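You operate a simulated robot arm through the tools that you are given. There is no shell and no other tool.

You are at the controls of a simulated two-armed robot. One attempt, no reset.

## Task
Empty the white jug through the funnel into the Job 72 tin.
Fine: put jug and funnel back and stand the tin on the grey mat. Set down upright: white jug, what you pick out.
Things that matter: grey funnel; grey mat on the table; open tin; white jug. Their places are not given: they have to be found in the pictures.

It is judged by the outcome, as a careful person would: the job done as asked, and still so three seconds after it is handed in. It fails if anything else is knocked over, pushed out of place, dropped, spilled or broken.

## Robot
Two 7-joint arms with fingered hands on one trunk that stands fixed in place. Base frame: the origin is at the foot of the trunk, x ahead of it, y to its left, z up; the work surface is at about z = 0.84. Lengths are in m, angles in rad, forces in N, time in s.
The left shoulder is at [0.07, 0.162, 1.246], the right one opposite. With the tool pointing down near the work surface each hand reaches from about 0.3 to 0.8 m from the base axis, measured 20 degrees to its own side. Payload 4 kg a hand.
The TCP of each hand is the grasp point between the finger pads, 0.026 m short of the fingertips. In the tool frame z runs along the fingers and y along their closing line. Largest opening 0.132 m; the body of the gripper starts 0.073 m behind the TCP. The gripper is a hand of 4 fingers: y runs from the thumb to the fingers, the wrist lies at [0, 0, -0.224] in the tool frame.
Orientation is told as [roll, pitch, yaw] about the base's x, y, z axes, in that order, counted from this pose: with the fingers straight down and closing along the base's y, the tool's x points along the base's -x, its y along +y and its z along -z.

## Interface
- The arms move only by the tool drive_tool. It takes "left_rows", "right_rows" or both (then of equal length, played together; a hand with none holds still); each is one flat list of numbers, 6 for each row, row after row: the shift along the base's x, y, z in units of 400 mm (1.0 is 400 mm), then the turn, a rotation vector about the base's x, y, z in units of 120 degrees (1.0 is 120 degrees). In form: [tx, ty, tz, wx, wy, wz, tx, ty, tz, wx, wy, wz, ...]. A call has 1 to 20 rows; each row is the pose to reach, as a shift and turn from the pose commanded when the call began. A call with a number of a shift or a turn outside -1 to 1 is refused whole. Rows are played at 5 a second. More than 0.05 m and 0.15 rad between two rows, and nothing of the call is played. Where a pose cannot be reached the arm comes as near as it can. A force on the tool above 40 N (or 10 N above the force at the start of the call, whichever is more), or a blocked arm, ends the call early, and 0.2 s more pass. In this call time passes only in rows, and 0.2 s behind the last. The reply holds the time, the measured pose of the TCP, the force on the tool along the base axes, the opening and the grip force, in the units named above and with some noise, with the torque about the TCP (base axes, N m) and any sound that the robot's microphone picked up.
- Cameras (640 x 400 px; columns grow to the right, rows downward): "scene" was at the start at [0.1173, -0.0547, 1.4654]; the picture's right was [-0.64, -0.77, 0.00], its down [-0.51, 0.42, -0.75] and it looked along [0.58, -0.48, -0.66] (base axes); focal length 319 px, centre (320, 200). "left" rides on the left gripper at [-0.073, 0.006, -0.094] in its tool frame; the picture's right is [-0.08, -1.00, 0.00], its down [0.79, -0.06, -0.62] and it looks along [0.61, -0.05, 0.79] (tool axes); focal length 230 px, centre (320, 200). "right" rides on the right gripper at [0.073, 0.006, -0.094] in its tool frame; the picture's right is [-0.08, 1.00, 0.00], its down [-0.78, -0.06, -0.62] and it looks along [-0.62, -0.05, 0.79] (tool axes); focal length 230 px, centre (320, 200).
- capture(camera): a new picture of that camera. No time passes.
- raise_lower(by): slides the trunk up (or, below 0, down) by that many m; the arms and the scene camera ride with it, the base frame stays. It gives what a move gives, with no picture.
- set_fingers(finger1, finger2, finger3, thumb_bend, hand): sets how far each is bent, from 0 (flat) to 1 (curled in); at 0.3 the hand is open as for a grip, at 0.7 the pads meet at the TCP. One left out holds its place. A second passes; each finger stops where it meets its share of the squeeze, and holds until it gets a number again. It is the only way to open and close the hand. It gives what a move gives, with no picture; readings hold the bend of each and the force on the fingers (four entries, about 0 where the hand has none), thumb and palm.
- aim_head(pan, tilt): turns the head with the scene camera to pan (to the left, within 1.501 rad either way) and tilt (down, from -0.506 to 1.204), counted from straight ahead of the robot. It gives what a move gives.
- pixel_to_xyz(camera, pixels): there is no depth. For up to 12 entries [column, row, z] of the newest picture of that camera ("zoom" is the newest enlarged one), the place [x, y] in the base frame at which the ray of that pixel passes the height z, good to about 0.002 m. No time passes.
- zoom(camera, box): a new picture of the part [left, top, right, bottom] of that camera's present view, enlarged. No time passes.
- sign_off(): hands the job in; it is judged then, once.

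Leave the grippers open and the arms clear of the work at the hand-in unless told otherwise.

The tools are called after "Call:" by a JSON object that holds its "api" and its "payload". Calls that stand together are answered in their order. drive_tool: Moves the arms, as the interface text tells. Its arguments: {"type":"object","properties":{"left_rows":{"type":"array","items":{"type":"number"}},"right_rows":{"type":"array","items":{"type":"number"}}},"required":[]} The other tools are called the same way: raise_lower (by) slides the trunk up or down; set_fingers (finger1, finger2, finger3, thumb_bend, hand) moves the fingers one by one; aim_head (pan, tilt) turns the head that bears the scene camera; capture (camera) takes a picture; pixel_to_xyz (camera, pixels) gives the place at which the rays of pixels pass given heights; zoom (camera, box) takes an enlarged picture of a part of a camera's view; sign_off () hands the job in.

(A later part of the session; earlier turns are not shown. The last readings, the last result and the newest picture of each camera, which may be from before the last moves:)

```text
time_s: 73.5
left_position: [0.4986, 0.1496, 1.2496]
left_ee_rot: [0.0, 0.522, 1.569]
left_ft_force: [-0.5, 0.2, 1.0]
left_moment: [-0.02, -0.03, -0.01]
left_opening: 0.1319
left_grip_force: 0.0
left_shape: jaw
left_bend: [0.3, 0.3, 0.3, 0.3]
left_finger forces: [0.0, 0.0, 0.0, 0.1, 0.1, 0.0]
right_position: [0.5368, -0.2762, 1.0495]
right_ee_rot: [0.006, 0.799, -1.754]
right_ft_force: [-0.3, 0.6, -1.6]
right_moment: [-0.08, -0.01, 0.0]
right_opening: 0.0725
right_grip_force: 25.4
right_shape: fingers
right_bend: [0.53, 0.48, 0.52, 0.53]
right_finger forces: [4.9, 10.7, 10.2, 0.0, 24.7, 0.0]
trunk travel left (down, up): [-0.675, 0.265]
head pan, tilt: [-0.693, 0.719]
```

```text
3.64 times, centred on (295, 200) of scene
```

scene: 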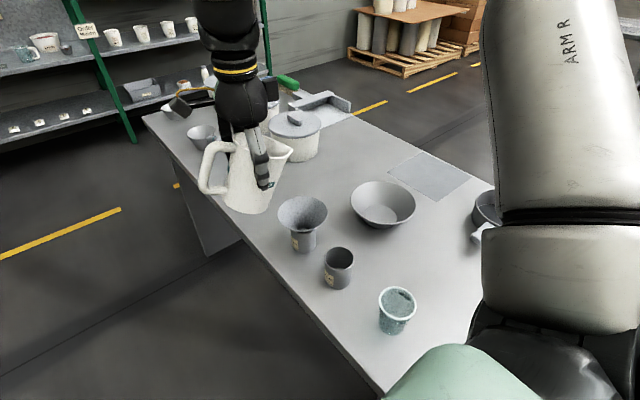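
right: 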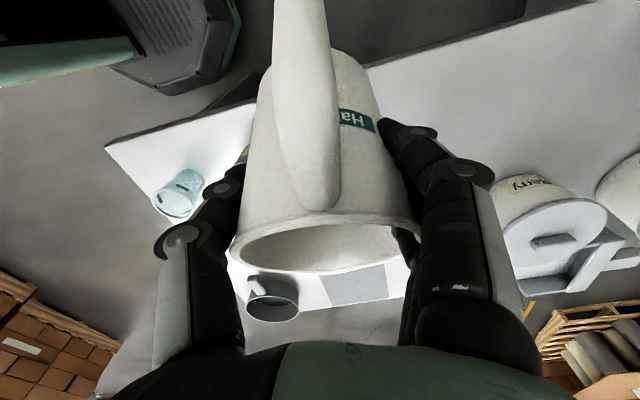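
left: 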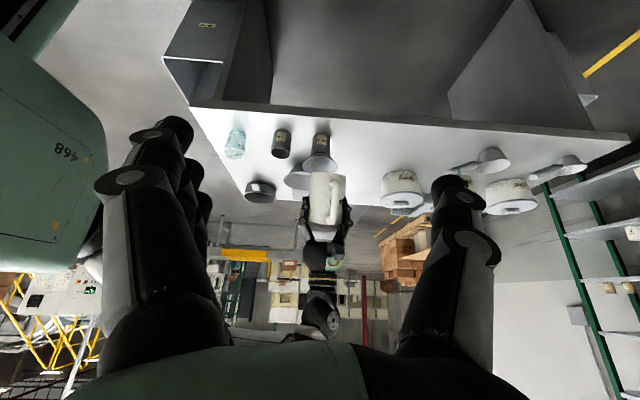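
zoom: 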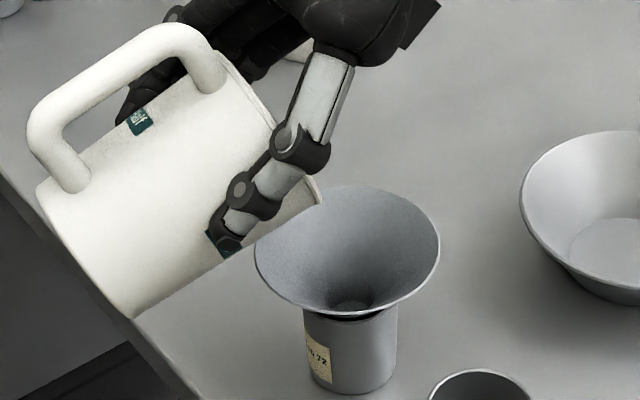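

No pieces out yet at 72°, and the lip is clear of the funnel. I'll continue slowly to 80°.

Call:
{"api": "drive_tool", "payload": {"right_rows": [-0.001, -0.003, -0.001, 0.0094, -0.0017, 0, -0.001, -0.006, -0.001, 0.0188, -0.0033, 0, -0.002, -0.009, -0.002, 0.0282, -0.005, 0, -0.002, -0.012, -0.002, 0.0375, -0.0066, 0, -0.003, -0.015, -0.003, 0.0469, -0.0083, 0, -0.003, -0.018, -0.003, 0.0563, -0.0099, 0, -0.004, -0.0215, -0.004, 0.0657, -0.0116, 0]}}

Call:
{"api": "zoom", "payload": {"camera": "scene", "box": [245, 145, 345, 255]}}

```text
time_s: 75.0
left_position: [0.4994, 0.1494, 1.2496]
left_ee_rot: [0.001, 0.523, 1.569]
left_ft_force: [-0.2, 0.5, 0.0]
left_moment: [-0.03, 0.01, -0.01]
left_opening: 0.1315
left_grip_force: 0.1
left_shape: jaw
left_bend: [0.3, 0.3, 0.3, 0.3]
left_finger forces: [0.1, 0.1, 0.0, 0.1, 0.1, 0.0]
right_position: [0.5335, -0.2857, 1.0479]
right_ee_rot: [0.004, 0.939, -1.757]
right_ft_force: [-0.2, 0.8, -1.5]
right_moment: [-0.08, 0.02, 0.01]
right_opening: 0.0724
right_grip_force: 25.4
right_shape: fingers
right_bend: [0.53, 0.48, 0.52, 0.53]
right_finger forces: [4.8, 10.7, 10.2, 0.0, 24.6, 0.0]
trunk travel left (down, up): [-0.675, 0.265]
head pan, tilt: [-0.693, 0.719]
```

```text
3.64 times, centred on (295, 200) of scene
```

zoom: 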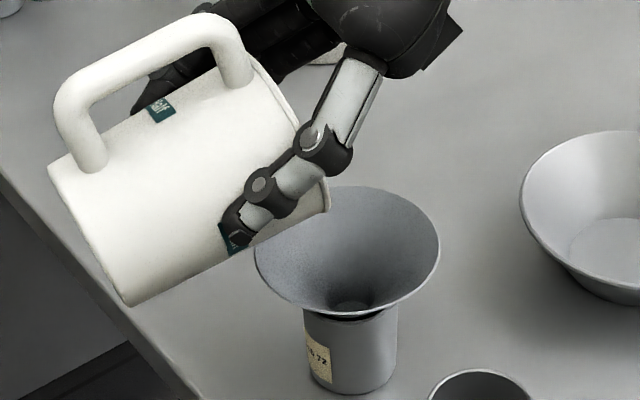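

Nothing yet at 80°. Continuing at about 1° per step to 88°.

Call:
{"api": "drive_tool", "payload": {"right_rows": [0, -0.003, 0, 0.0082, -0.0015, 0, -0.001, -0.006, 0, 0.0164, -0.0029, 0, -0.001, -0.009, 0, 0.0246, -0.0044, 0, -0.002, -0.012, 0, 0.0329, -0.0058, 0, -0.002, -0.015, 0, 0.0411, -0.0073, 0, -0.003, -0.018, 0, 0.0493, -0.0087, 0, -0.003, -0.021, 0, 0.0575, -0.0102, 0, -0.004, -0.024, 0, 0.0657, -0.0116, 0]}}

Call:
{"api": "zoom", "payload": {"camera": "scene", "box": [245, 145, 345, 255]}}

```text
time_s: 76.8
left_position: [0.4997, 0.1485, 1.2502]
left_ee_rot: [0.001, 0.523, 1.569]
left_ft_force: [-0.2, -1.3, -0.2]
left_moment: [0.01, 0.01, 0.01]
left_opening: 0.1319
left_grip_force: 0.1
left_shape: jaw
left_bend: [0.3, 0.3, 0.3, 0.3]
left_finger forces: [0.1, 0.1, 0.0, 0.1, 0.0, 0.0]
right_position: [0.5335, -0.2943, 1.0478]
right_ee_rot: [-0.001, 1.077, -1.76]
right_ft_force: [0.6, 0.3, -1.8]
right_moment: [-0.07, 0.02, 0.01]
right_opening: 0.0722
right_grip_force: 25.3
right_shape: fingers
right_bend: [0.53, 0.48, 0.52, 0.53]
right_finger forces: [4.8, 10.7, 10.2, 0.0, 24.7, 0.1]
trunk travel left (down, up): [-0.675, 0.265]
head pan, tilt: [-0.693, 0.719]
```

```text
3.64 times, centred on (295, 200) of scene
```

zoom: 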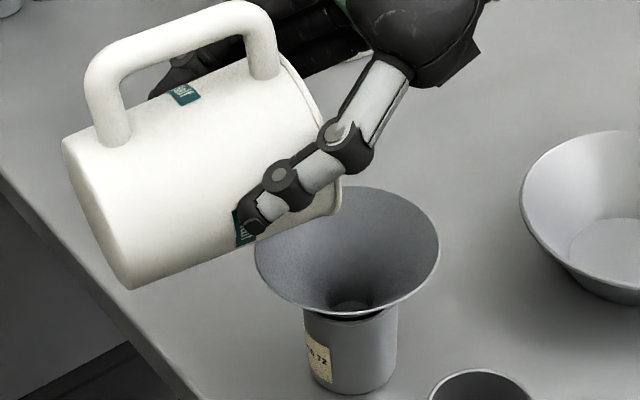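

Still none at 88°, where the jug is practically horizontal. Continuing gently to 96°.

Call:
{"api": "drive_tool", "payload": {"right_rows": [0, -0.003, 0, 0.0082, -0.0015, 0, -0.001, -0.006, 0, 0.0164, -0.0029, 0, -0.001, -0.01, 0.001, 0.0246, -0.0044, 0, -0.002, -0.013, 0.001, 0.0329, -0.0058, 0, -0.002, -0.016, 0.002, 0.0411, -0.0073, 0, -0.003, -0.02, 0.002, 0.0493, -0.0087, 0, -0.003, -0.023, 0.003, 0.0575, -0.0102, 0, -0.004, -0.026, 0.003, 0.0657, -0.0116, 0]}}

Call:
{"api": "zoom", "payload": {"camera": "scene", "box": [245, 145, 345, 255]}}

Call:
{"api": "zoom", "payload": {"camera": "left", "box": [270, 110, 390, 240]}}

```text
time_s: 78.7
left_position: [0.4979, 0.1479, 1.2502]
left_ee_rot: [0.0, 0.523, 1.569]
left_ft_force: [-0.4, -0.4, -0.2]
left_moment: [0.0, -0.01, -0.01]
left_opening: 0.132
left_grip_force: 0.1
left_shape: jaw
left_bend: [0.3, 0.3, 0.3, 0.3]
left_finger forces: [0.0, 0.0, 0.1, 0.1, 0.0, 0.1]
right_position: [0.5314, -0.3051, 1.0494]
right_ee_rot: [-0.001, 1.215, -1.762]
right_ft_force: [-0.8, -0.3, -1.9]
right_moment: [-0.06, 0.01, -0.01]
right_opening: 0.0722
right_grip_force: 25.4
right_shape: fingers
right_bend: [0.53, 0.48, 0.52, 0.53]
right_finger forces: [4.9, 10.8, 10.3, 0.1, 24.6, 0.0]
trunk travel left (down, up): [-0.675, 0.265]
head pan, tilt: [-0.693, 0.719]
```

```text
3.64 times, centred on (295, 200) of scene
```

zoom: 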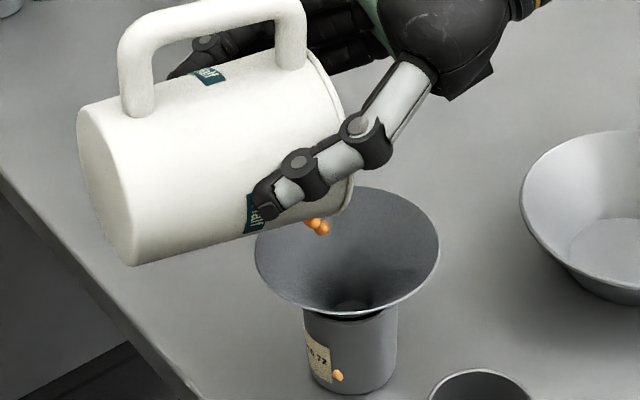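

```text
3.08 times, centred on (330, 175) of left
```

zoom: 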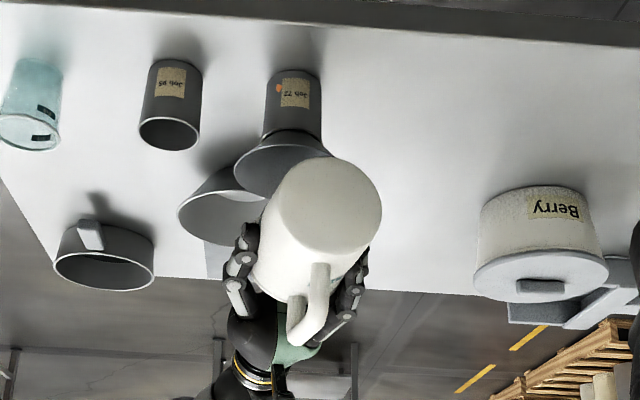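

Pieces are starting to come out, but I see one orange piece low in front of the tin, at (337,376) in the scene enlargement and (278,88) in the left one. Before moving anything I'll look closely.

Call:
{"api": "zoom", "payload": {"camera": "scene", "box": [275, 185, 325, 255]}}

Call:
{"api": "zoom", "payload": {"camera": "left", "box": [295, 125, 365, 205]}}

```text
5.71 times, centred on (300, 220) of scene
```

zoom: 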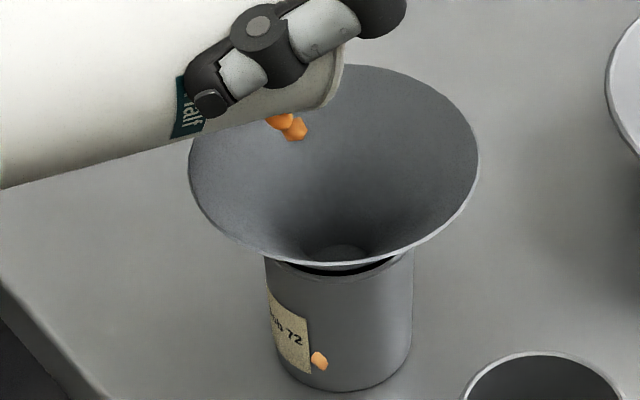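

```text
5.00 times, centred on (330, 165) of left
```

zoom: 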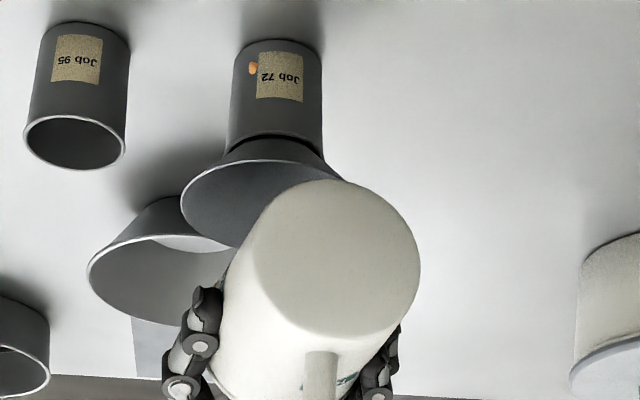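

The piece seen low on the tin is within the funnel's shadow, so it may be showing through the tin's thin wall rather than outside. I'll hold still for a moment and look again.

Call:
{"api": "drive_tool", "payload": {"right_rows": [0, 0, 0, 0, 0, 0]}}

Call:
{"api": "zoom", "payload": {"camera": "scene", "box": [275, 185, 325, 255]}}

Call:
{"api": "zoom", "payload": {"camera": "left", "box": [295, 125, 365, 205]}}

```text
time_s: 79.0
left_position: [0.4978, 0.1496, 1.2503]
left_ee_rot: [-0.001, 0.521, 1.57]
left_ft_force: [0.3, -0.6, 0.5]
left_moment: [-0.02, -0.01, 0.01]
left_opening: 0.1315
left_grip_force: 0.1
left_shape: jaw
left_bend: [0.3, 0.3, 0.3, 0.3]
left_finger forces: [0.0, 0.0, 0.0, 0.0, 0.0, 0.0]
right_position: [0.5316, -0.3051, 1.0503]
right_ee_rot: [-0.004, 1.216, -1.763]
right_ft_force: [-0.6, -0.3, -2.6]
right_moment: [-0.08, 0.0, -0.01]
right_opening: 0.0723
right_grip_force: 25.1
right_shape: fingers
right_bend: [0.53, 0.48, 0.52, 0.53]
right_finger forces: [4.9, 10.8, 10.4, 0.0, 24.7, 0.0]
trunk travel left (down, up): [-0.675, 0.265]
head pan, tilt: [-0.693, 0.719]
```

```text
5.71 times, centred on (300, 220) of scene
```

zoom: 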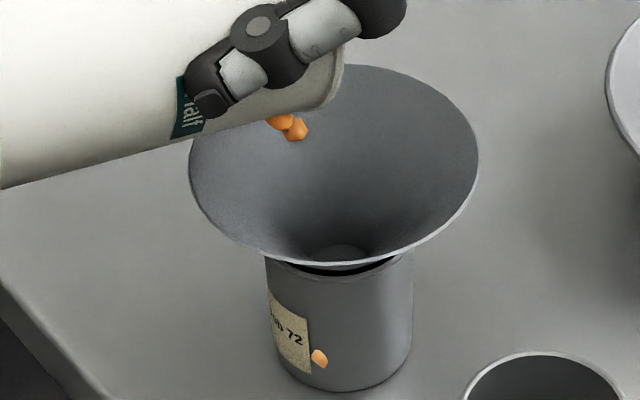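

```text
5.00 times, centred on (330, 165) of left
```

zoom: 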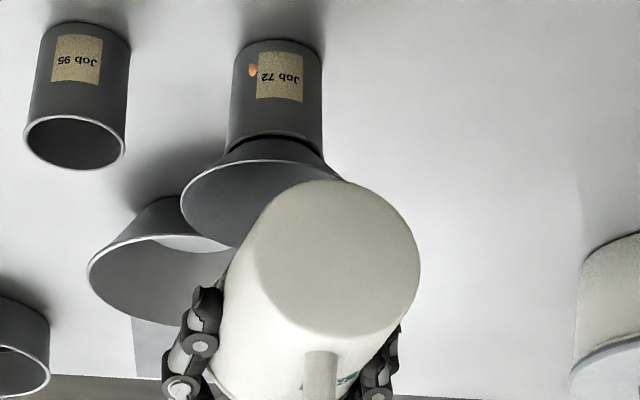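

Those pieces are stationary: they're just showing through thin walls (one inside the tin, two inside the jug at its lip). Nothing is spilled, so I'll continue slowly to 100°.

Call:
{"api": "drive_tool", "payload": {"right_rows": [0, -0.002, 0, 0.0041, -0.0007, 0, -0.001, -0.003, 0, 0.0082, -0.0015, 0, -0.001, -0.005, 0, 0.0123, -0.0022, 0, -0.001, -0.0065, 0, 0.0164, -0.0029, 0, -0.001, -0.008, 0, 0.0205, -0.0036, 0, -0.002, -0.01, 0, 0.0246, -0.0044, 0, -0.002, -0.011, 0, 0.0287, -0.0051, 0, -0.002, -0.013, 0, 0.0328, -0.0058, 0]}}

Call:
{"api": "zoom", "payload": {"camera": "scene", "box": [265, 160, 345, 255]}}

Call:
{"api": "zoom", "payload": {"camera": "left", "box": [285, 115, 365, 205]}}

```text
time_s: 80.8
left_position: [0.4996, 0.1487, 1.2511]
left_ee_rot: [0.0, 0.521, 1.569]
left_ft_force: [-0.4, -0.3, -0.5]
left_moment: [0.0, -0.03, 0.0]
left_opening: 0.132
left_grip_force: 0.0
left_shape: jaw
left_bend: [0.3, 0.3, 0.3, 0.3]
left_finger forces: [0.1, 0.1, 0.0, 0.1, 0.0, 0.0]
right_position: [0.5303, -0.3105, 1.0499]
right_ee_rot: [-0.008, 1.287, -1.767]
right_ft_force: [-0.3, 0.1, -1.6]
right_moment: [-0.05, 0.01, 0.0]
right_opening: 0.0725
right_grip_force: 25.4
right_shape: fingers
right_bend: [0.53, 0.48, 0.52, 0.53]
right_finger forces: [5.1, 10.7, 10.3, 0.1, 24.7, 0.0]
trunk travel left (down, up): [-0.675, 0.265]
head pan, tilt: [-0.693, 0.719]
```

```text
4.21 times, centred on (305, 208) of scene
```

zoom: 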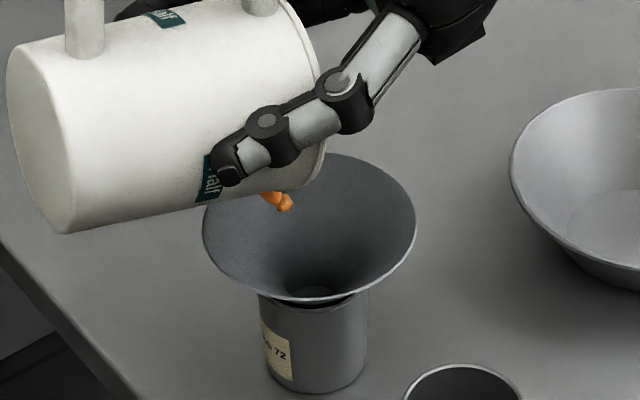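

```text
4.44 times, centred on (325, 160) of left
```

zoom: 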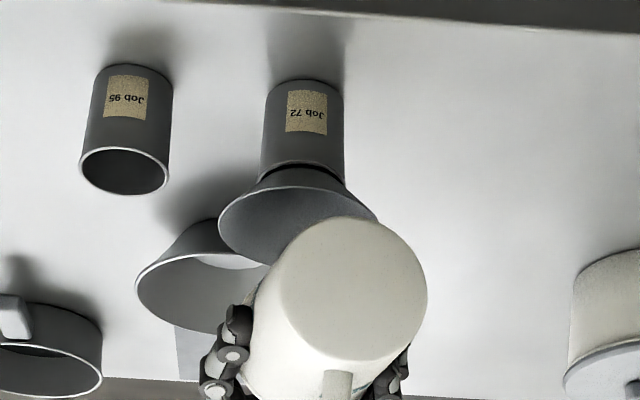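

The one on the tin's wall has moved inside. A few pieces sit at the lip. Continuing slowly to 105°.

Call:
{"api": "drive_tool", "payload": {"right_rows": [0, -0.002, 0, 0.0051, -0.0009, 0, -0.001, -0.004, 0, 0.0103, -0.0018, 0, -0.001, -0.006, 0.001, 0.0154, -0.0027, 0, -0.001, -0.0085, 0.001, 0.0205, -0.0036, 0, -0.002, -0.011, 0.001, 0.0256, -0.0045, 0, -0.002, -0.013, 0.002, 0.0308, -0.0054, 0, -0.003, -0.015, 0.002, 0.0359, -0.0064, 0, -0.003, -0.017, 0.0025, 0.041, -0.0073, 0]}}

Call:
{"api": "zoom", "payload": {"camera": "scene", "box": [265, 160, 345, 255]}}

Call:
{"api": "zoom", "payload": {"camera": "left", "box": [285, 115, 365, 205]}}

```text
time_s: 82.7
left_position: [0.4981, 0.1483, 1.2503]
left_ee_rot: [0.001, 0.522, 1.569]
left_ft_force: [0.2, 0.3, -0.6]
left_moment: [-0.04, 0.02, -0.03]
left_opening: 0.1316
left_grip_force: 0.0
left_shape: jaw
left_bend: [0.3, 0.3, 0.3, 0.3]
left_finger forces: [0.1, 0.1, 0.1, 0.0, 0.1, 0.0]
right_position: [0.5292, -0.3174, 1.0501]
right_ee_rot: [-0.016, 1.375, -1.778]
right_ft_force: [0.5, -0.1, -1.5]
right_moment: [-0.05, -0.02, 0.01]
right_opening: 0.0723
right_grip_force: 25.2
right_shape: fingers
right_bend: [0.53, 0.48, 0.52, 0.53]
right_finger forces: [5.1, 10.7, 10.3, 0.0, 24.5, 0.1]
trunk travel left (down, up): [-0.675, 0.265]
head pan, tilt: [-0.693, 0.719]
```

```text
4.21 times, centred on (305, 208) of scene
```

zoom: 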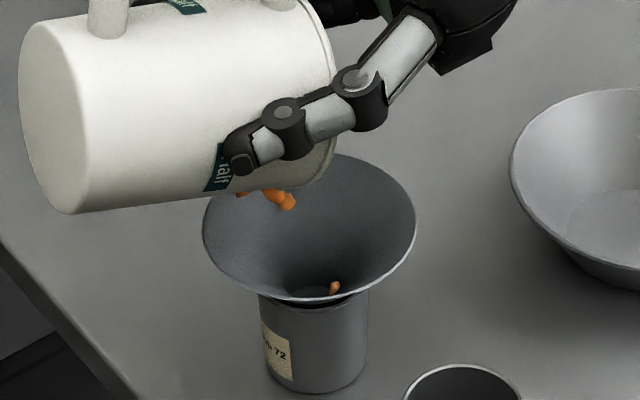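

```text
4.44 times, centred on (325, 160) of left
```

zoom: 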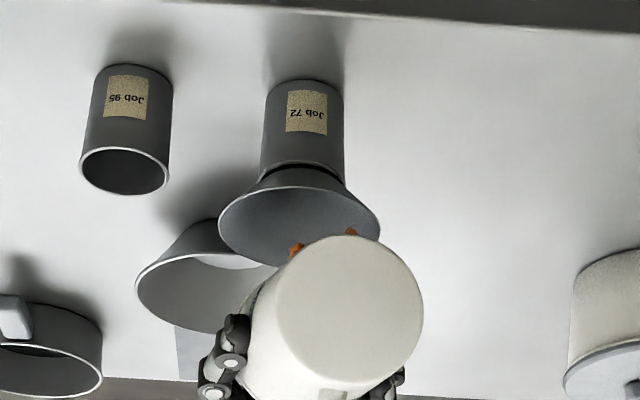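

Pieces are dropping one by one, one visible in the funnel at (334,287). I'll check where the pieces near the lip are, at z≈0.96, in the left view.

Call:
{"api": "pixel_to_xyz", "payload": {"camera": "zoom", "pixels": [[297, 250, 0.96], [297, 250, 0.97], [352, 232, 0.96], [352, 232, 0.97], [218, 225, 0.945], [381, 225, 0.945], [299, 188, 0.945]]}}

```text
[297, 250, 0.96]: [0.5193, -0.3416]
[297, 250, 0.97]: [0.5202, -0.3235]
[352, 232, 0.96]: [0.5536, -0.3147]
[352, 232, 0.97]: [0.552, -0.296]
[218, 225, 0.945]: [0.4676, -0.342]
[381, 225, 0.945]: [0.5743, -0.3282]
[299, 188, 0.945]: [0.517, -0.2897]
```

Those at the lip are within the funnel's mouth. Continuing to 110°, slowly.

Call:
{"api": "drive_tool", "payload": {"right_rows": [0, -0.002, 0, 0.0051, -0.0009, 0, -0.001, -0.004, 0, 0.0103, -0.0018, 0, -0.001, -0.006, 0, 0.0154, -0.0027, 0, -0.001, -0.0085, 0, 0.0205, -0.0036, 0, -0.002, -0.011, 0, 0.0256, -0.0045, 0, -0.002, -0.013, 0, 0.0308, -0.0054, 0, -0.003, -0.015, 0, 0.0359, -0.0064, 0, -0.003, -0.017, 0, 0.041, -0.0073, 0, -0.003, -0.017, 0, 0.041, -0.0073, 0]}}

Call:
{"api": "zoom", "payload": {"camera": "scene", "box": [265, 160, 345, 255]}}

Call:
{"api": "zoom", "payload": {"camera": "left", "box": [285, 115, 365, 205]}}

```text
time_s: 84.7
left_position: [0.4998, 0.1499, 1.2501]
left_ee_rot: [0.0, 0.523, 1.57]
left_ft_force: [-0.3, 0.6, -0.1]
left_moment: [-0.01, 0.03, 0.04]
left_opening: 0.132
left_grip_force: 0.2
left_shape: jaw
left_bend: [0.3, 0.3, 0.3, 0.3]
left_finger forces: [0.1, 0.0, 0.1, 0.0, 0.0, 0.0]
right_position: [0.5273, -0.3236, 1.0505]
right_ee_rot: [-0.033, 1.459, -1.795]
right_ft_force: [0.6, -0.3, -0.2]
right_moment: [-0.02, -0.02, -0.02]
right_opening: 0.0724
right_grip_force: 25.8
right_shape: fingers
right_bend: [0.53, 0.48, 0.52, 0.53]
right_finger forces: [5.5, 10.7, 10.3, 0.0, 24.6, 0.0]
trunk travel left (down, up): [-0.675, 0.265]
head pan, tilt: [-0.693, 0.719]
```

```text
4.21 times, centred on (305, 208) of scene
```

zoom: 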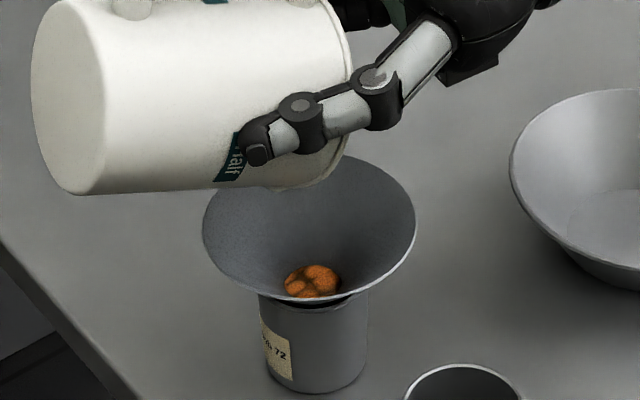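

```text
4.44 times, centred on (325, 160) of left
```

zoom: 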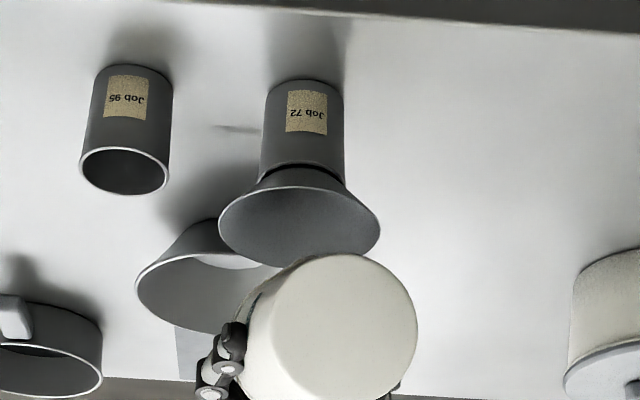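

Most of the contents went through: the load on the hand dropped by about 1.4 N, and the pieces are now heaped in the funnel's neck at (313,283). I'll check the surroundings, including a faint streak at (235,128) in the left view.

Call:
{"api": "zoom", "payload": {"camera": "scene", "box": [255, 200, 355, 290]}}

Call:
{"api": "zoom", "payload": {"camera": "left", "box": [290, 120, 350, 170]}}

Call:
{"api": "capture", "payload": {"camera": "scene"}}

Call:
{"api": "capture", "payload": {"camera": "left"}}

```text
4.44 times, centred on (305, 245) of scene
```

zoom: 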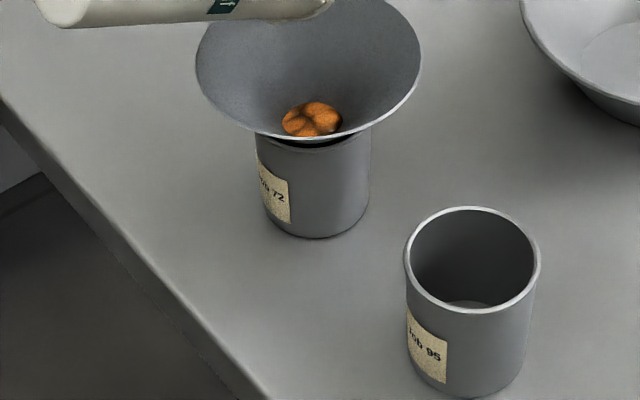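

```text
8.00 times, centred on (320, 145) of left
```

zoom: 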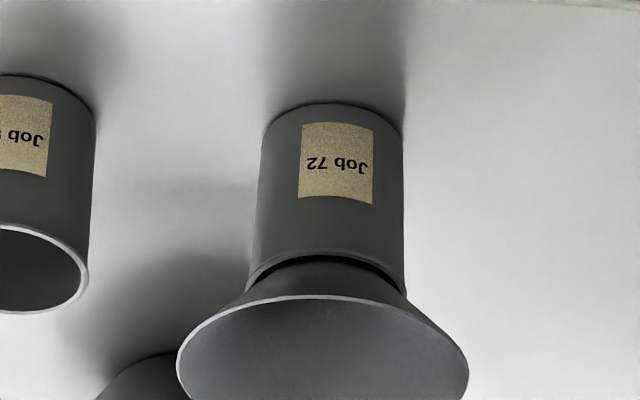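

```text
taken
```

scene: 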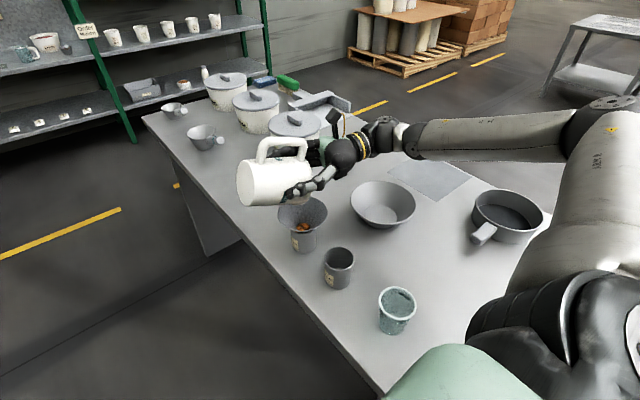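

```text
taken
```

left: 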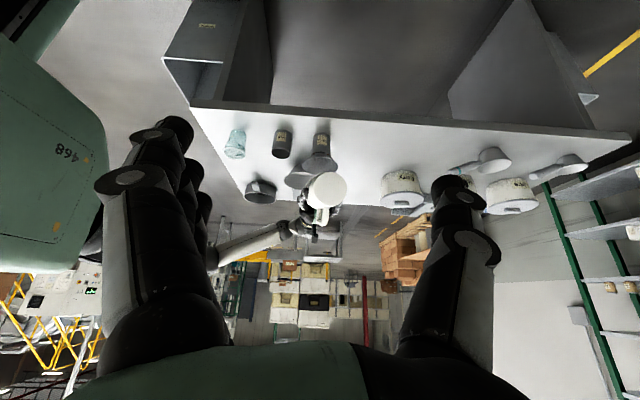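

No stray pieces on the table; the streak was only a shadow. Next I tilt on to 120° to be sure the jug is fully empty.

Call:
{"api": "drive_tool", "payload": {"right_rows": [-0.001, -0.004, 0.001, 0.0103, -0.0018, 0, -0.001, -0.008, 0.002, 0.0205, -0.0036, 0, -0.002, -0.012, 0.003, 0.0308, -0.0054, 0, -0.003, -0.0165, 0.0045, 0.041, -0.0073, 0, -0.003, -0.021, 0.006, 0.0513, -0.0091, 0, -0.004, -0.025, 0.007, 0.0616, -0.0109, 0, -0.005, -0.029, 0.008, 0.0718, -0.0127, 0, -0.0055, -0.033, 0.009, 0.0821, -0.0145, 0]}}

Call:
{"api": "zoom", "payload": {"camera": "scene", "box": [245, 145, 345, 255]}}

Call:
{"api": "zoom", "payload": {"camera": "left", "box": [285, 115, 365, 205]}}

Call:
{"api": "capture", "payload": {"camera": "right"}}

```text
time_s: 86.5
left_position: [0.5001, 0.1495, 1.2506]
left_ee_rot: [-0.002, 0.52, 1.568]
left_ft_force: [-0.3, 0.6, 0.9]
left_moment: [0.0, -0.04, -0.03]
left_opening: 0.1318
left_grip_force: 0.1
left_shape: jaw
left_bend: [0.3, 0.3, 0.3, 0.3]
left_finger forces: [0.0, 0.0, 0.0, 0.0, 0.0, 0.0]
right_position: [0.4708, -0.3242, 1.0657]
right_ee_rot: [-3.095, 1.53, 1.423]
right_ft_force: [0.5, -0.1, 0.1]
right_moment: [-0.03, 0.02, 0.0]
right_opening: 0.0722
right_grip_force: 25.8
right_shape: fingers
right_bend: [0.53, 0.48, 0.52, 0.53]
right_finger forces: [5.3, 10.7, 10.3, 0.1, 24.5, 0.0]
right hand out of reach, approached as far as the arm can: row 1, 2, 3, 4, 5, 6, 7, 8
trunk travel left (down, up): [-0.675, 0.265]
head pan, tilt: [-0.693, 0.719]
```

```text
3.64 times, centred on (295, 200) of scene
```

zoom: 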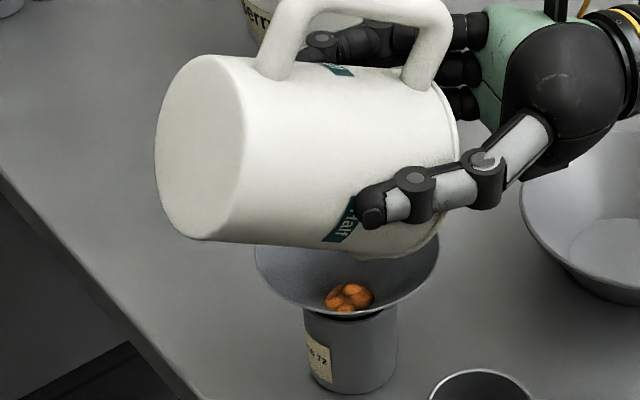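

```text
4.44 times, centred on (325, 160) of left
```

zoom: 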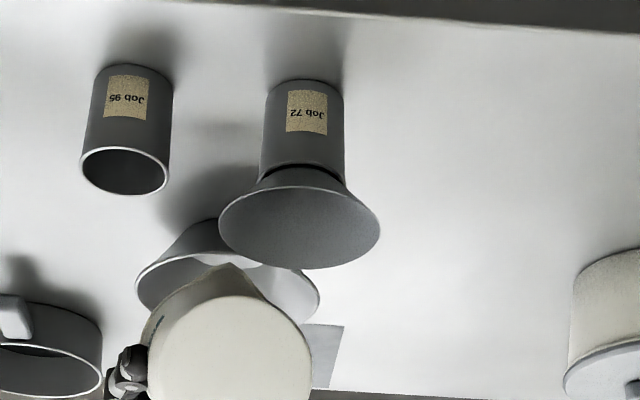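

```text
taken
```

right: 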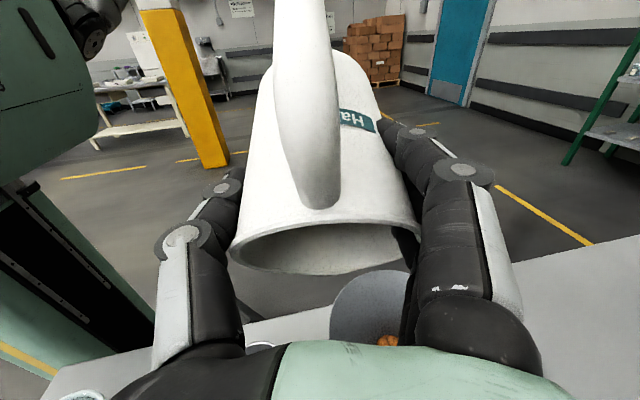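

The arm was clamped and slid to x≈0.471, so the lip is off the funnel now, but nothing has fallen. I'll check that the jug's inside is empty and the table is clean before moving.

Call:
{"api": "zoom", "payload": {"camera": "right", "box": [220, 200, 430, 370]}}

Call:
{"api": "zoom", "payload": {"camera": "scene", "box": [270, 190, 360, 300]}}

```text
2.35 times, centred on (325, 285) of right
```

zoom: 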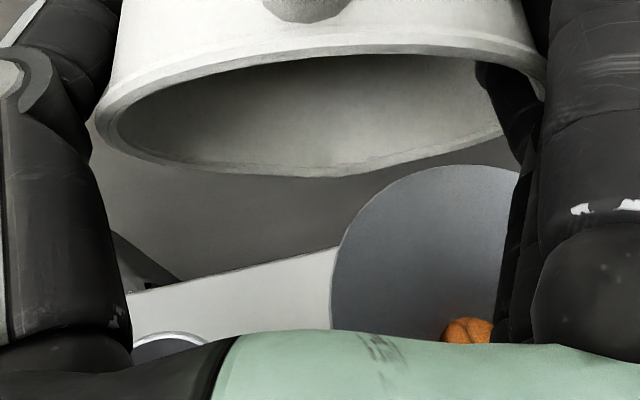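

```text
3.64 times, centred on (315, 245) of scene
```

zoom: 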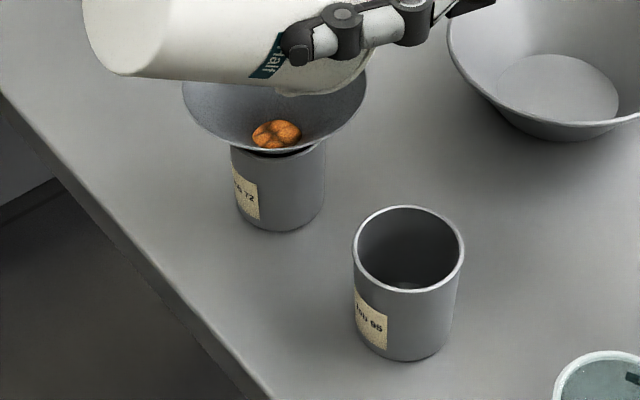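

The jug's mouth shows no pieces. Next I bring it back over the funnel while un-tilting to about 100°, then continue un-tilting along the same path.

Call:
{"api": "drive_tool", "payload": {"right_rows": [0.03, 0.006, 0, -0.0235, 0.0038, 0, 0.06, 0.012, 0, -0.047, 0.0076, 0, 0.09, 0.018, 0, -0.0705, 0.0114, 0, 0.12, 0.024, 0, -0.094, 0.0153, 0, 0.148, 0.03, 0, -0.1175, 0.0191, 0, 0.148, 0.033, 0, -0.141, 0.0229, 0, 0.148, 0.035, 0, -0.1645, 0.0267, 0]}}

Call:
{"api": "zoom", "payload": {"camera": "scene", "box": [245, 145, 345, 255]}}

```text
time_s: 88.0
left_position: [0.4995, 0.1501, 1.2493]
left_ee_rot: [0.0, 0.523, 1.569]
left_ft_force: [0.0, 0.7, -0.5]
left_moment: [-0.02, 0.01, 0.0]
left_opening: 0.1323
left_grip_force: 0.0
left_shape: jaw
left_bend: [0.3, 0.3, 0.3, 0.3]
left_finger forces: [0.0, 0.0, 0.0, 0.0, 0.0, 0.0]
right_position: [0.5319, -0.3093, 1.0681]
right_ee_rot: [0.012, 1.285, -1.746]
right_ft_force: [-0.2, -0.4, 0.1]
right_moment: [-0.03, 0.0, -0.01]
right_opening: 0.072
right_grip_force: 25.5
right_shape: fingers
right_bend: [0.53, 0.48, 0.52, 0.53]
right_finger forces: [5.3, 10.9, 10.3, 0.0, 24.5, 0.1]
trunk travel left (down, up): [-0.675, 0.265]
head pan, tilt: [-0.693, 0.719]
```

```text
3.64 times, centred on (295, 200) of scene
```

zoom: 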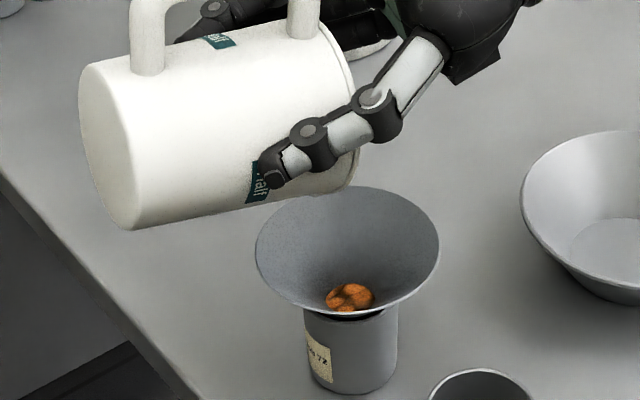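

No pieces at the lip: the jug is empty. Next I un-tilt back to the hand-straight-down pose, rising slightly.

Call:
{"api": "drive_tool", "payload": {"right_rows": [0.002, 0.012, 0.007, -0.0503, 0.0089, 0, 0.003, 0.023, 0.015, -0.1007, 0.0178, 0, 0.005, 0.035, 0.022, -0.151, 0.0267, 0, 0.007, 0.047, 0.03, -0.2013, 0.0356, 0, 0.008, 0.058, 0.037, -0.2517, 0.0445, 0, 0.01, 0.07, 0.044, -0.302, 0.0534, 0, 0.012, 0.082, 0.051, -0.3523, 0.0622, 0, 0.013, 0.093, 0.058, -0.4027, 0.0711, 0, 0.015, 0.105, 0.066, -0.453, 0.08, 0, 0.017, 0.117, 0.073, -0.5033, 0.0889, 0, 0.018, 0.128, 0.08, -0.5537, 0.0978, 0, 0.02, 0.14, 0.0875, -0.604, 0.1067, 0]}}

Call:
{"api": "zoom", "payload": {"camera": "scene", "box": [225, 120, 345, 255]}}

```text
time_s: 90.7
left_position: [0.5011, 0.1481, 1.2487]
left_ee_rot: [0.001, 0.524, 1.571]
left_ft_force: [0.8, -1.4, 0.6]
left_moment: [0.03, 0.01, 0.0]
left_opening: 0.1317
left_grip_force: 0.0
left_shape: jaw
left_bend: [0.3, 0.3, 0.3, 0.3]
left_finger forces: [0.0, 0.0, 0.1, 0.1, 0.0, 0.0]
right_position: [0.5414, -0.2521, 1.1014]
right_ee_rot: [0.012, -0.001, -1.747]
right_ft_force: [0.2, 0.2, -0.5]
right_moment: [-0.02, 0.03, 0.01]
right_opening: 0.0722
right_grip_force: 25.0
right_shape: fingers
right_bend: [0.53, 0.48, 0.52, 0.53]
right_finger forces: [5.6, 10.8, 10.1, 0.0, 24.0, 0.0]
trunk travel left (down, up): [-0.675, 0.265]
head pan, tilt: [-0.693, 0.719]
```

```text
2.96 times, centred on (285, 188) of scene
```

zoom: 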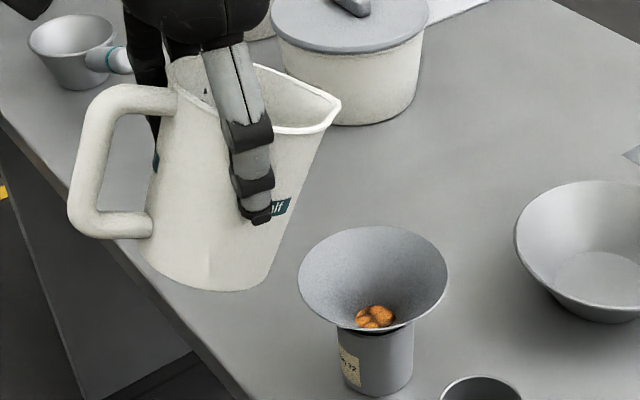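

Now the reverse of the carry: yaw +67.5° back and move towards the jug's place.

Call:
{"api": "drive_tool", "payload": {"right_rows": [0.01, -0.018, 0.01, 0, 0, 0.047, 0.02, -0.036, 0.02, 0, 0, 0.094, 0.03, -0.055, 0.03, 0, 0, 0.141, 0.04, -0.073, 0.04, 0, 0, 0.188, 0.05, -0.091, 0.04, 0, 0, 0.235, 0.06, -0.11, 0.04, 0, 0, 0.281, 0.07, -0.128, 0.04, 0, 0, 0.328, 0.08, -0.146, 0.04, 0, 0, 0.375, 0.09, -0.164, 0.04, 0, 0, 0.422, 0.1, -0.183, 0.04, 0, 0, 0.469, 0.11, -0.2, 0.04, 0, 0, 0.516, 0.115, -0.219, 0.04, 0, 0, 0.5629]}}

Call:
{"api": "capture", "payload": {"camera": "scene"}}

```text
time_s: 93.2
left_position: [0.5002, 0.1487, 1.251]
left_ee_rot: [0.0, 0.522, 1.57]
left_ft_force: [-0.1, -0.1, -0.1]
left_moment: [-0.01, -0.01, 0.02]
left_opening: 0.1319
left_grip_force: 0.0
left_shape: jaw
left_bend: [0.3, 0.3, 0.3, 0.3]
left_finger forces: [0.0, 0.0, 0.0, 0.0, 0.0, 0.0]
right_position: [0.5841, -0.3418, 1.1177]
right_ee_rot: [0.019, 0.0, -0.564]
right_ft_force: [-0.1, -0.1, -1.1]
right_moment: [0.0, 0.0, 0.01]
right_opening: 0.0721
right_grip_force: 25.5
right_shape: fingers
right_bend: [0.53, 0.48, 0.52, 0.53]
right_finger forces: [5.7, 10.9, 10.1, 0.0, 24.0, 0.0]
trunk travel left (down, up): [-0.675, 0.265]
head pan, tilt: [-0.693, 0.719]
```

```text
taken
```

scene: 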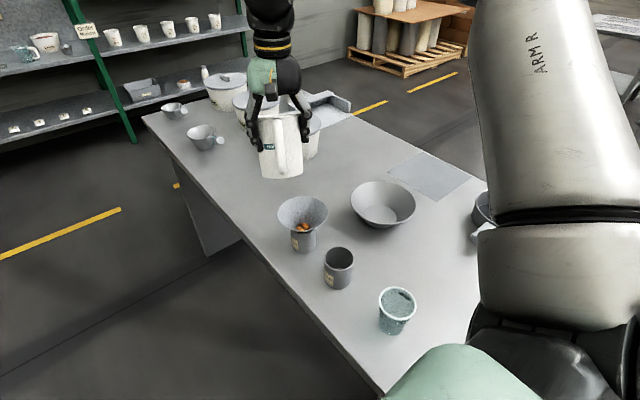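

Next I tilt the jug back upright (−26.3°) while moving out above its original place.

Call:
{"api": "drive_tool", "payload": {"right_rows": [0.01, -0.001, 0, -0.0164, -0.0267, 0, 0.03, -0.003, 0, -0.0327, -0.0534, 0, 0.06, -0.007, 0, -0.0491, -0.0801, 0, 0.1, -0.012, 0, -0.0654, -0.1068, 0, 0.15, -0.018, 0.005, -0.0818, -0.1335, 0, 0.2, -0.024, 0.01, -0.0981, -0.1602, 0, 0.25, -0.03, 0.01, -0.1145, -0.1869, 0, 0.301, -0.037, 0.01, -0.1145, -0.1869, 0]}}

Call:
{"api": "capture", "payload": {"camera": "scene"}}

```text
time_s: 95.0
left_position: [0.502, 0.1488, 1.2498]
left_ee_rot: [0.003, 0.523, 1.57]
left_ft_force: [0.5, 0.1, 0.5]
left_moment: [-0.01, -0.02, 0.02]
left_opening: 0.132
left_grip_force: 0.1
left_shape: jaw
left_bend: [0.3, 0.3, 0.3, 0.3]
left_finger forces: [0.0, 0.0, 0.0, 0.0, 0.1, 0.1]
right_position: [0.7068, -0.3554, 1.1209]
right_ee_rot: [0.023, -0.455, -0.568]
right_ft_force: [-0.3, 0.0, -0.9]
right_moment: [0.02, 0.01, -0.01]
right_opening: 0.0717
right_grip_force: 25.6
right_shape: fingers
right_bend: [0.53, 0.48, 0.52, 0.53]
right_finger forces: [5.9, 10.8, 10.3, 0.0, 23.9, 0.0]
trunk travel left (down, up): [-0.675, 0.265]
head pan, tilt: [-0.693, 0.719]
```

```text
taken
```

scene: 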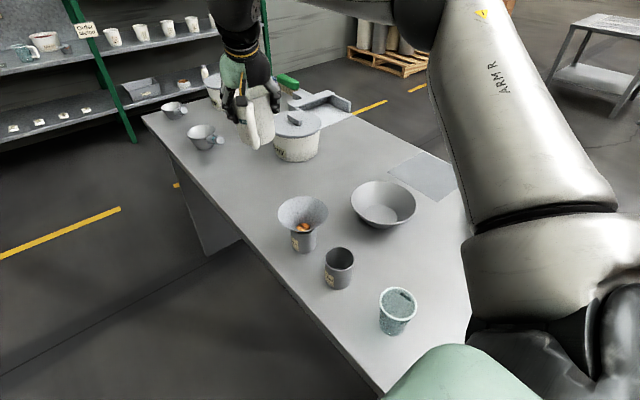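

Upright above its place, orientation matching the original. Next I descend: first to about 1.5 cm above the table contact.

Call:
{"api": "drive_tool", "payload": {"right_rows": [-0.002, -0.001, -0.08, 0, 0, 0, -0.004, -0.002, -0.17, 0, 0, 0, -0.005, -0.003, -0.26, 0, 0, 0, -0.005, -0.003, -0.34, 0, 0, 0, -0.005, -0.003, -0.4, 0, 0, 0, -0.005, -0.003, -0.44, 0, 0, 0]}}

Call:
{"api": "zoom", "payload": {"camera": "scene", "box": [215, 110, 335, 235]}}

Call:
{"api": "capture", "payload": {"camera": "right"}}

```text
time_s: 96.5
left_position: [0.5003, 0.1487, 1.2497]
left_ee_rot: [0.0, 0.523, 1.571]
left_ft_force: [-0.7, -0.6, -0.6]
left_moment: [-0.01, -0.04, 0.01]
left_opening: 0.1321
left_grip_force: 0.1
left_shape: jaw
left_bend: [0.3, 0.3, 0.3, 0.3]
left_finger forces: [0.0, 0.0, 0.0, 0.1, 0.0, 0.2]
right_position: [0.7026, -0.3569, 0.9455]
right_ee_rot: [0.022, -0.458, -0.567]
right_ft_force: [-0.6, -0.4, -0.8]
right_moment: [-0.01, 0.02, -0.01]
right_opening: 0.0719
right_grip_force: 25.4
right_shape: fingers
right_bend: [0.53, 0.48, 0.52, 0.53]
right_finger forces: [5.9, 10.8, 10.3, 0.1, 23.8, 0.0]
trunk travel left (down, up): [-0.675, 0.265]
head pan, tilt: [-0.693, 0.719]
```

```text
3.20 times, centred on (275, 172) of scene
```

zoom: 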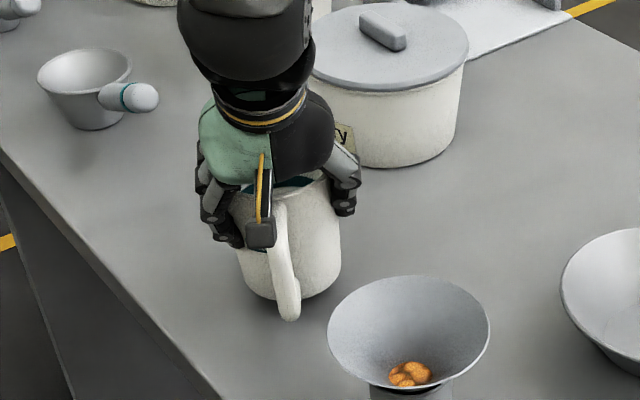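

```text
taken
```

right: 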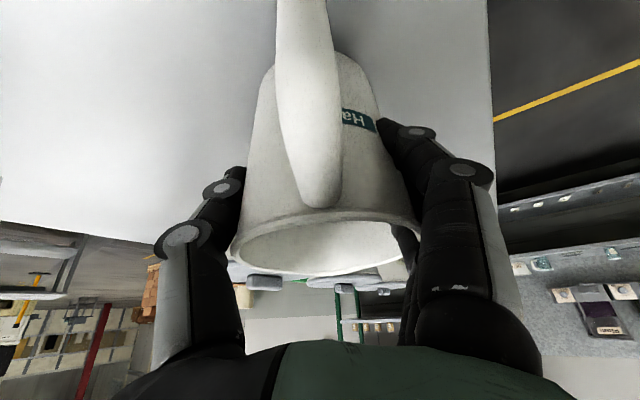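

Lowering the last 1.5 cm in small steps, watching the force.

Call:
{"api": "drive_tool", "payload": {"right_rows": [0, 0, -0.009, 0, 0, 0, 0, 0, -0.018, 0, 0, 0, 0, 0, -0.026, 0, 0, 0, 0, 0, -0.033, 0, 0, 0]}}

```text
time_s: 97.5
left_position: [0.4996, 0.1491, 1.2501]
left_ee_rot: [0.001, 0.524, 1.569]
left_ft_force: [-0.2, 0.0, -0.3]
left_moment: [0.02, 0.01, -0.01]
left_opening: 0.1318
left_grip_force: 0.2
left_shape: jaw
left_bend: [0.3, 0.3, 0.3, 0.3]
left_finger forces: [0.0, 0.1, 0.0, 0.0, 0.0, 0.0]
right_position: [0.7019, -0.3567, 0.9328]
right_ee_rot: [0.023, -0.456, -0.57]
right_ft_force: [-0.8, -0.3, -1.2]
right_moment: [0.0, -0.02, -0.01]
right_opening: 0.0716
right_grip_force: 25.5
right_shape: fingers
right_bend: [0.53, 0.48, 0.52, 0.53]
right_finger forces: [5.8, 10.8, 10.2, 0.0, 23.9, 0.1]
trunk travel left (down, up): [-0.675, 0.265]
head pan, tilt: [-0.693, 0.719]
```

No contact yet at 0.9328; continuing with 1 mm steps.

Call:
{"api": "drive_tool", "payload": {"right_rows": [0, 0, -0.003, 0, 0, 0, 0, 0, -0.006, 0, 0, 0, 0, 0, -0.009, 0, 0, 0]}}

Call:
{"api": "zoom", "payload": {"camera": "scene", "box": [215, 110, 335, 235]}}

```text
time_s: 98.2
left_position: [0.4986, 0.1493, 1.2511]
left_ee_rot: [-0.002, 0.522, 1.57]
left_ft_force: [-0.4, -0.2, -0.3]
left_moment: [0.0, -0.02, 0.02]
left_opening: 0.1319
left_grip_force: 0.0
left_shape: jaw
left_bend: [0.3, 0.3, 0.3, 0.3]
left_finger forces: [0.0, 0.0, 0.0, 0.0, 0.0, 0.0]
right_position: [0.7032, -0.3562, 0.931]
right_ee_rot: [0.026, -0.459, -0.57]
right_ft_force: [0.2, -1.1, 5.7]
right_moment: [0.09, 0.04, 0.0]
right_opening: 0.0717
right_grip_force: 26.2
right_shape: fingers
right_bend: [0.54, 0.49, 0.53, 0.53]
right_finger forces: [6.4, 10.1, 10.6, 0.0, 24.6, 0.1]
trunk travel left (down, up): [-0.675, 0.265]
head pan, tilt: [-0.693, 0.719]
```

```text
3.20 times, centred on (275, 172) of scene
```

zoom: 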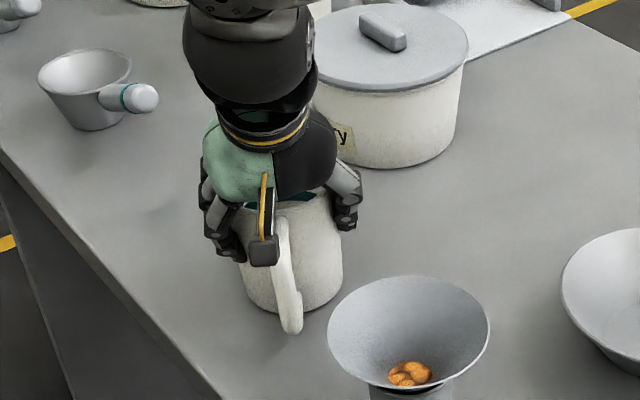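

The table contact is felt (5.7 N). I'll release in two stages.

Call:
{"api": "set_fingers", "payload": {"hand": "right", "finger1": 0.44, "finger2": 0.44, "finger3": 0.44, "thumb_bend": 0.45}}

Call:
{"api": "set_fingers", "payload": {"hand": "right", "finger1": 0.3, "finger2": 0.3, "finger3": 0.3, "thumb_bend": 0.3}}

Call:
{"api": "capture", "payload": {"camera": "right"}}

Call:
{"api": "zoom", "payload": {"camera": "scene", "box": [215, 110, 335, 235]}}

```text
time_s: 99.2
left_position: [0.4991, 0.1488, 1.2502]
left_ee_rot: [0.0, 0.521, 1.569]
left_ft_force: [-0.4, -0.2, -0.7]
left_moment: [0.01, -0.01, 0.04]
left_opening: 0.1321
left_grip_force: 0.1
left_shape: jaw
left_bend: [0.3, 0.3, 0.3, 0.3]
left_finger forces: [0.1, 0.0, 0.1, 0.0, 0.0, 0.0]
right_position: [0.7032, -0.3565, 0.9304]
right_ee_rot: [0.021, -0.457, -0.568]
right_ft_force: [-0.7, 0.5, -0.2]
right_moment: [-0.01, 0.01, 0.0]
right_opening: 0.0886
right_grip_force: 0.5
right_shape: fingers
right_bend: [0.44, 0.44, 0.44, 0.45]
right_finger forces: [0.1, 0.1, 0.1, 0.0, 0.2, 0.0]
trunk travel left (down, up): [-0.675, 0.265]
head pan, tilt: [-0.693, 0.719]
```

```text
time_s: 100.2
left_position: [0.4997, 0.1486, 1.2502]
left_ee_rot: [-0.001, 0.525, 1.568]
left_ft_force: [0.0, -0.3, 0.6]
left_moment: [-0.05, -0.01, 0.01]
left_opening: 0.1317
left_grip_force: 0.0
left_shape: jaw
left_bend: [0.3, 0.3, 0.3, 0.3]
left_finger forces: [0.0, 0.0, 0.1, 0.0, 0.0, 0.1]
right_position: [0.703, -0.3574, 0.9305]
right_ee_rot: [0.023, -0.456, -0.569]
right_ft_force: [-0.5, 0.3, 0.0]
right_moment: [0.01, 0.02, 0.02]
right_opening: 0.1358
right_grip_force: 0.1
right_shape: fingers
right_bend: [0.3, 0.3, 0.3, 0.3]
right_finger forces: [0.1, 0.0, 0.1, 0.0, 0.0, 0.0]
trunk travel left (down, up): [-0.675, 0.265]
head pan, tilt: [-0.693, 0.719]
```

```text
taken
```

right: 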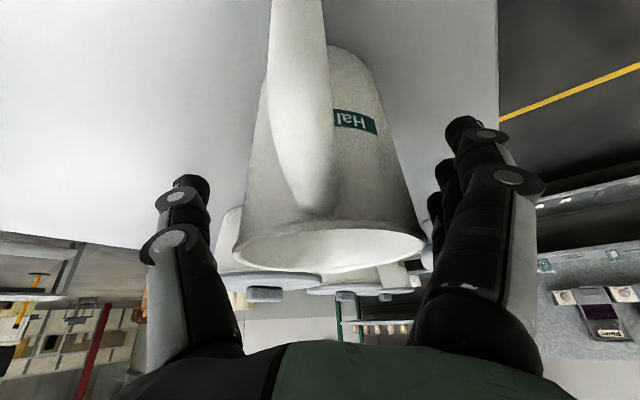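

```text
3.20 times, centred on (275, 172) of scene
```

zoom: 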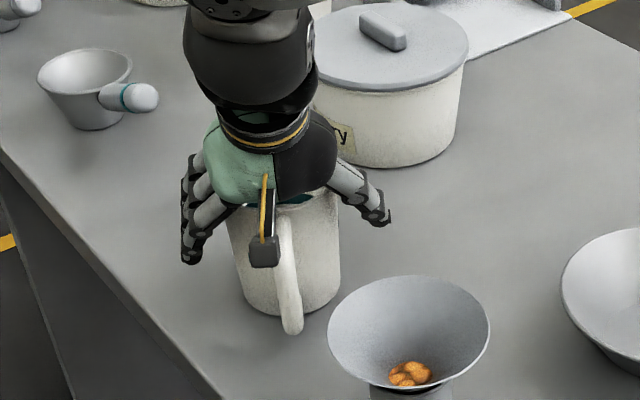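

The jug stands free. Next I raise the hand straight up and look into the jug.

Call:
{"api": "drive_tool", "payload": {"right_rows": [0, 0, 0.04, 0, 0, 0, 0, 0, 0.1, 0, 0, 0, 0, 0, 0.18, 0, 0, 0, 0, 0, 0.27, 0, 0, 0, 0, 0, 0.36, 0, 0, 0, -0.05, 0, 0.43, 0, 0, 0, -0.1, 0, 0.48, 0, 0, 0]}}

Call:
{"api": "capture", "payload": {"camera": "right"}}

Call:
{"api": "capture", "payload": {"camera": "scene"}}

```text
time_s: 101.8
left_position: [0.4968, 0.149, 1.2511]
left_ee_rot: [-0.001, 0.525, 1.57]
left_ft_force: [0.4, 0.5, -0.3]
left_moment: [-0.01, -0.01, 0.0]
left_opening: 0.1319
left_grip_force: 0.0
left_shape: jaw
left_bend: [0.3, 0.3, 0.3, 0.3]
left_finger forces: [0.0, 0.0, 0.0, 0.0, 0.1, 0.1]
right_position: [0.6613, -0.3559, 1.1199]
right_ee_rot: [0.022, -0.458, -0.567]
right_ft_force: [0.7, 0.6, -0.1]
right_moment: [-0.01, 0.01, 0.01]
right_opening: 0.1355
right_grip_force: 0.2
right_shape: fingers
right_bend: [0.3, 0.3, 0.3, 0.3]
right_finger forces: [0.0, 0.0, 0.1, 0.0, 0.1, 0.0]
trunk travel left (down, up): [-0.675, 0.265]
head pan, tilt: [-0.693, 0.719]
```

```text
taken
```

right: 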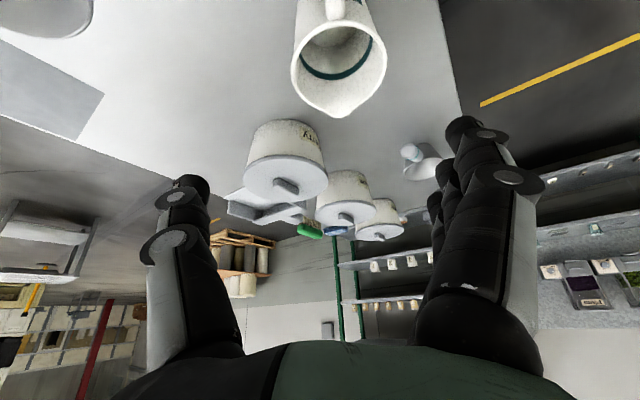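

```text
taken
```

scene: 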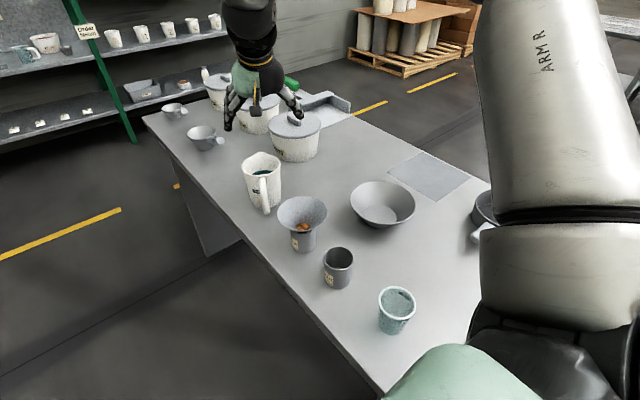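

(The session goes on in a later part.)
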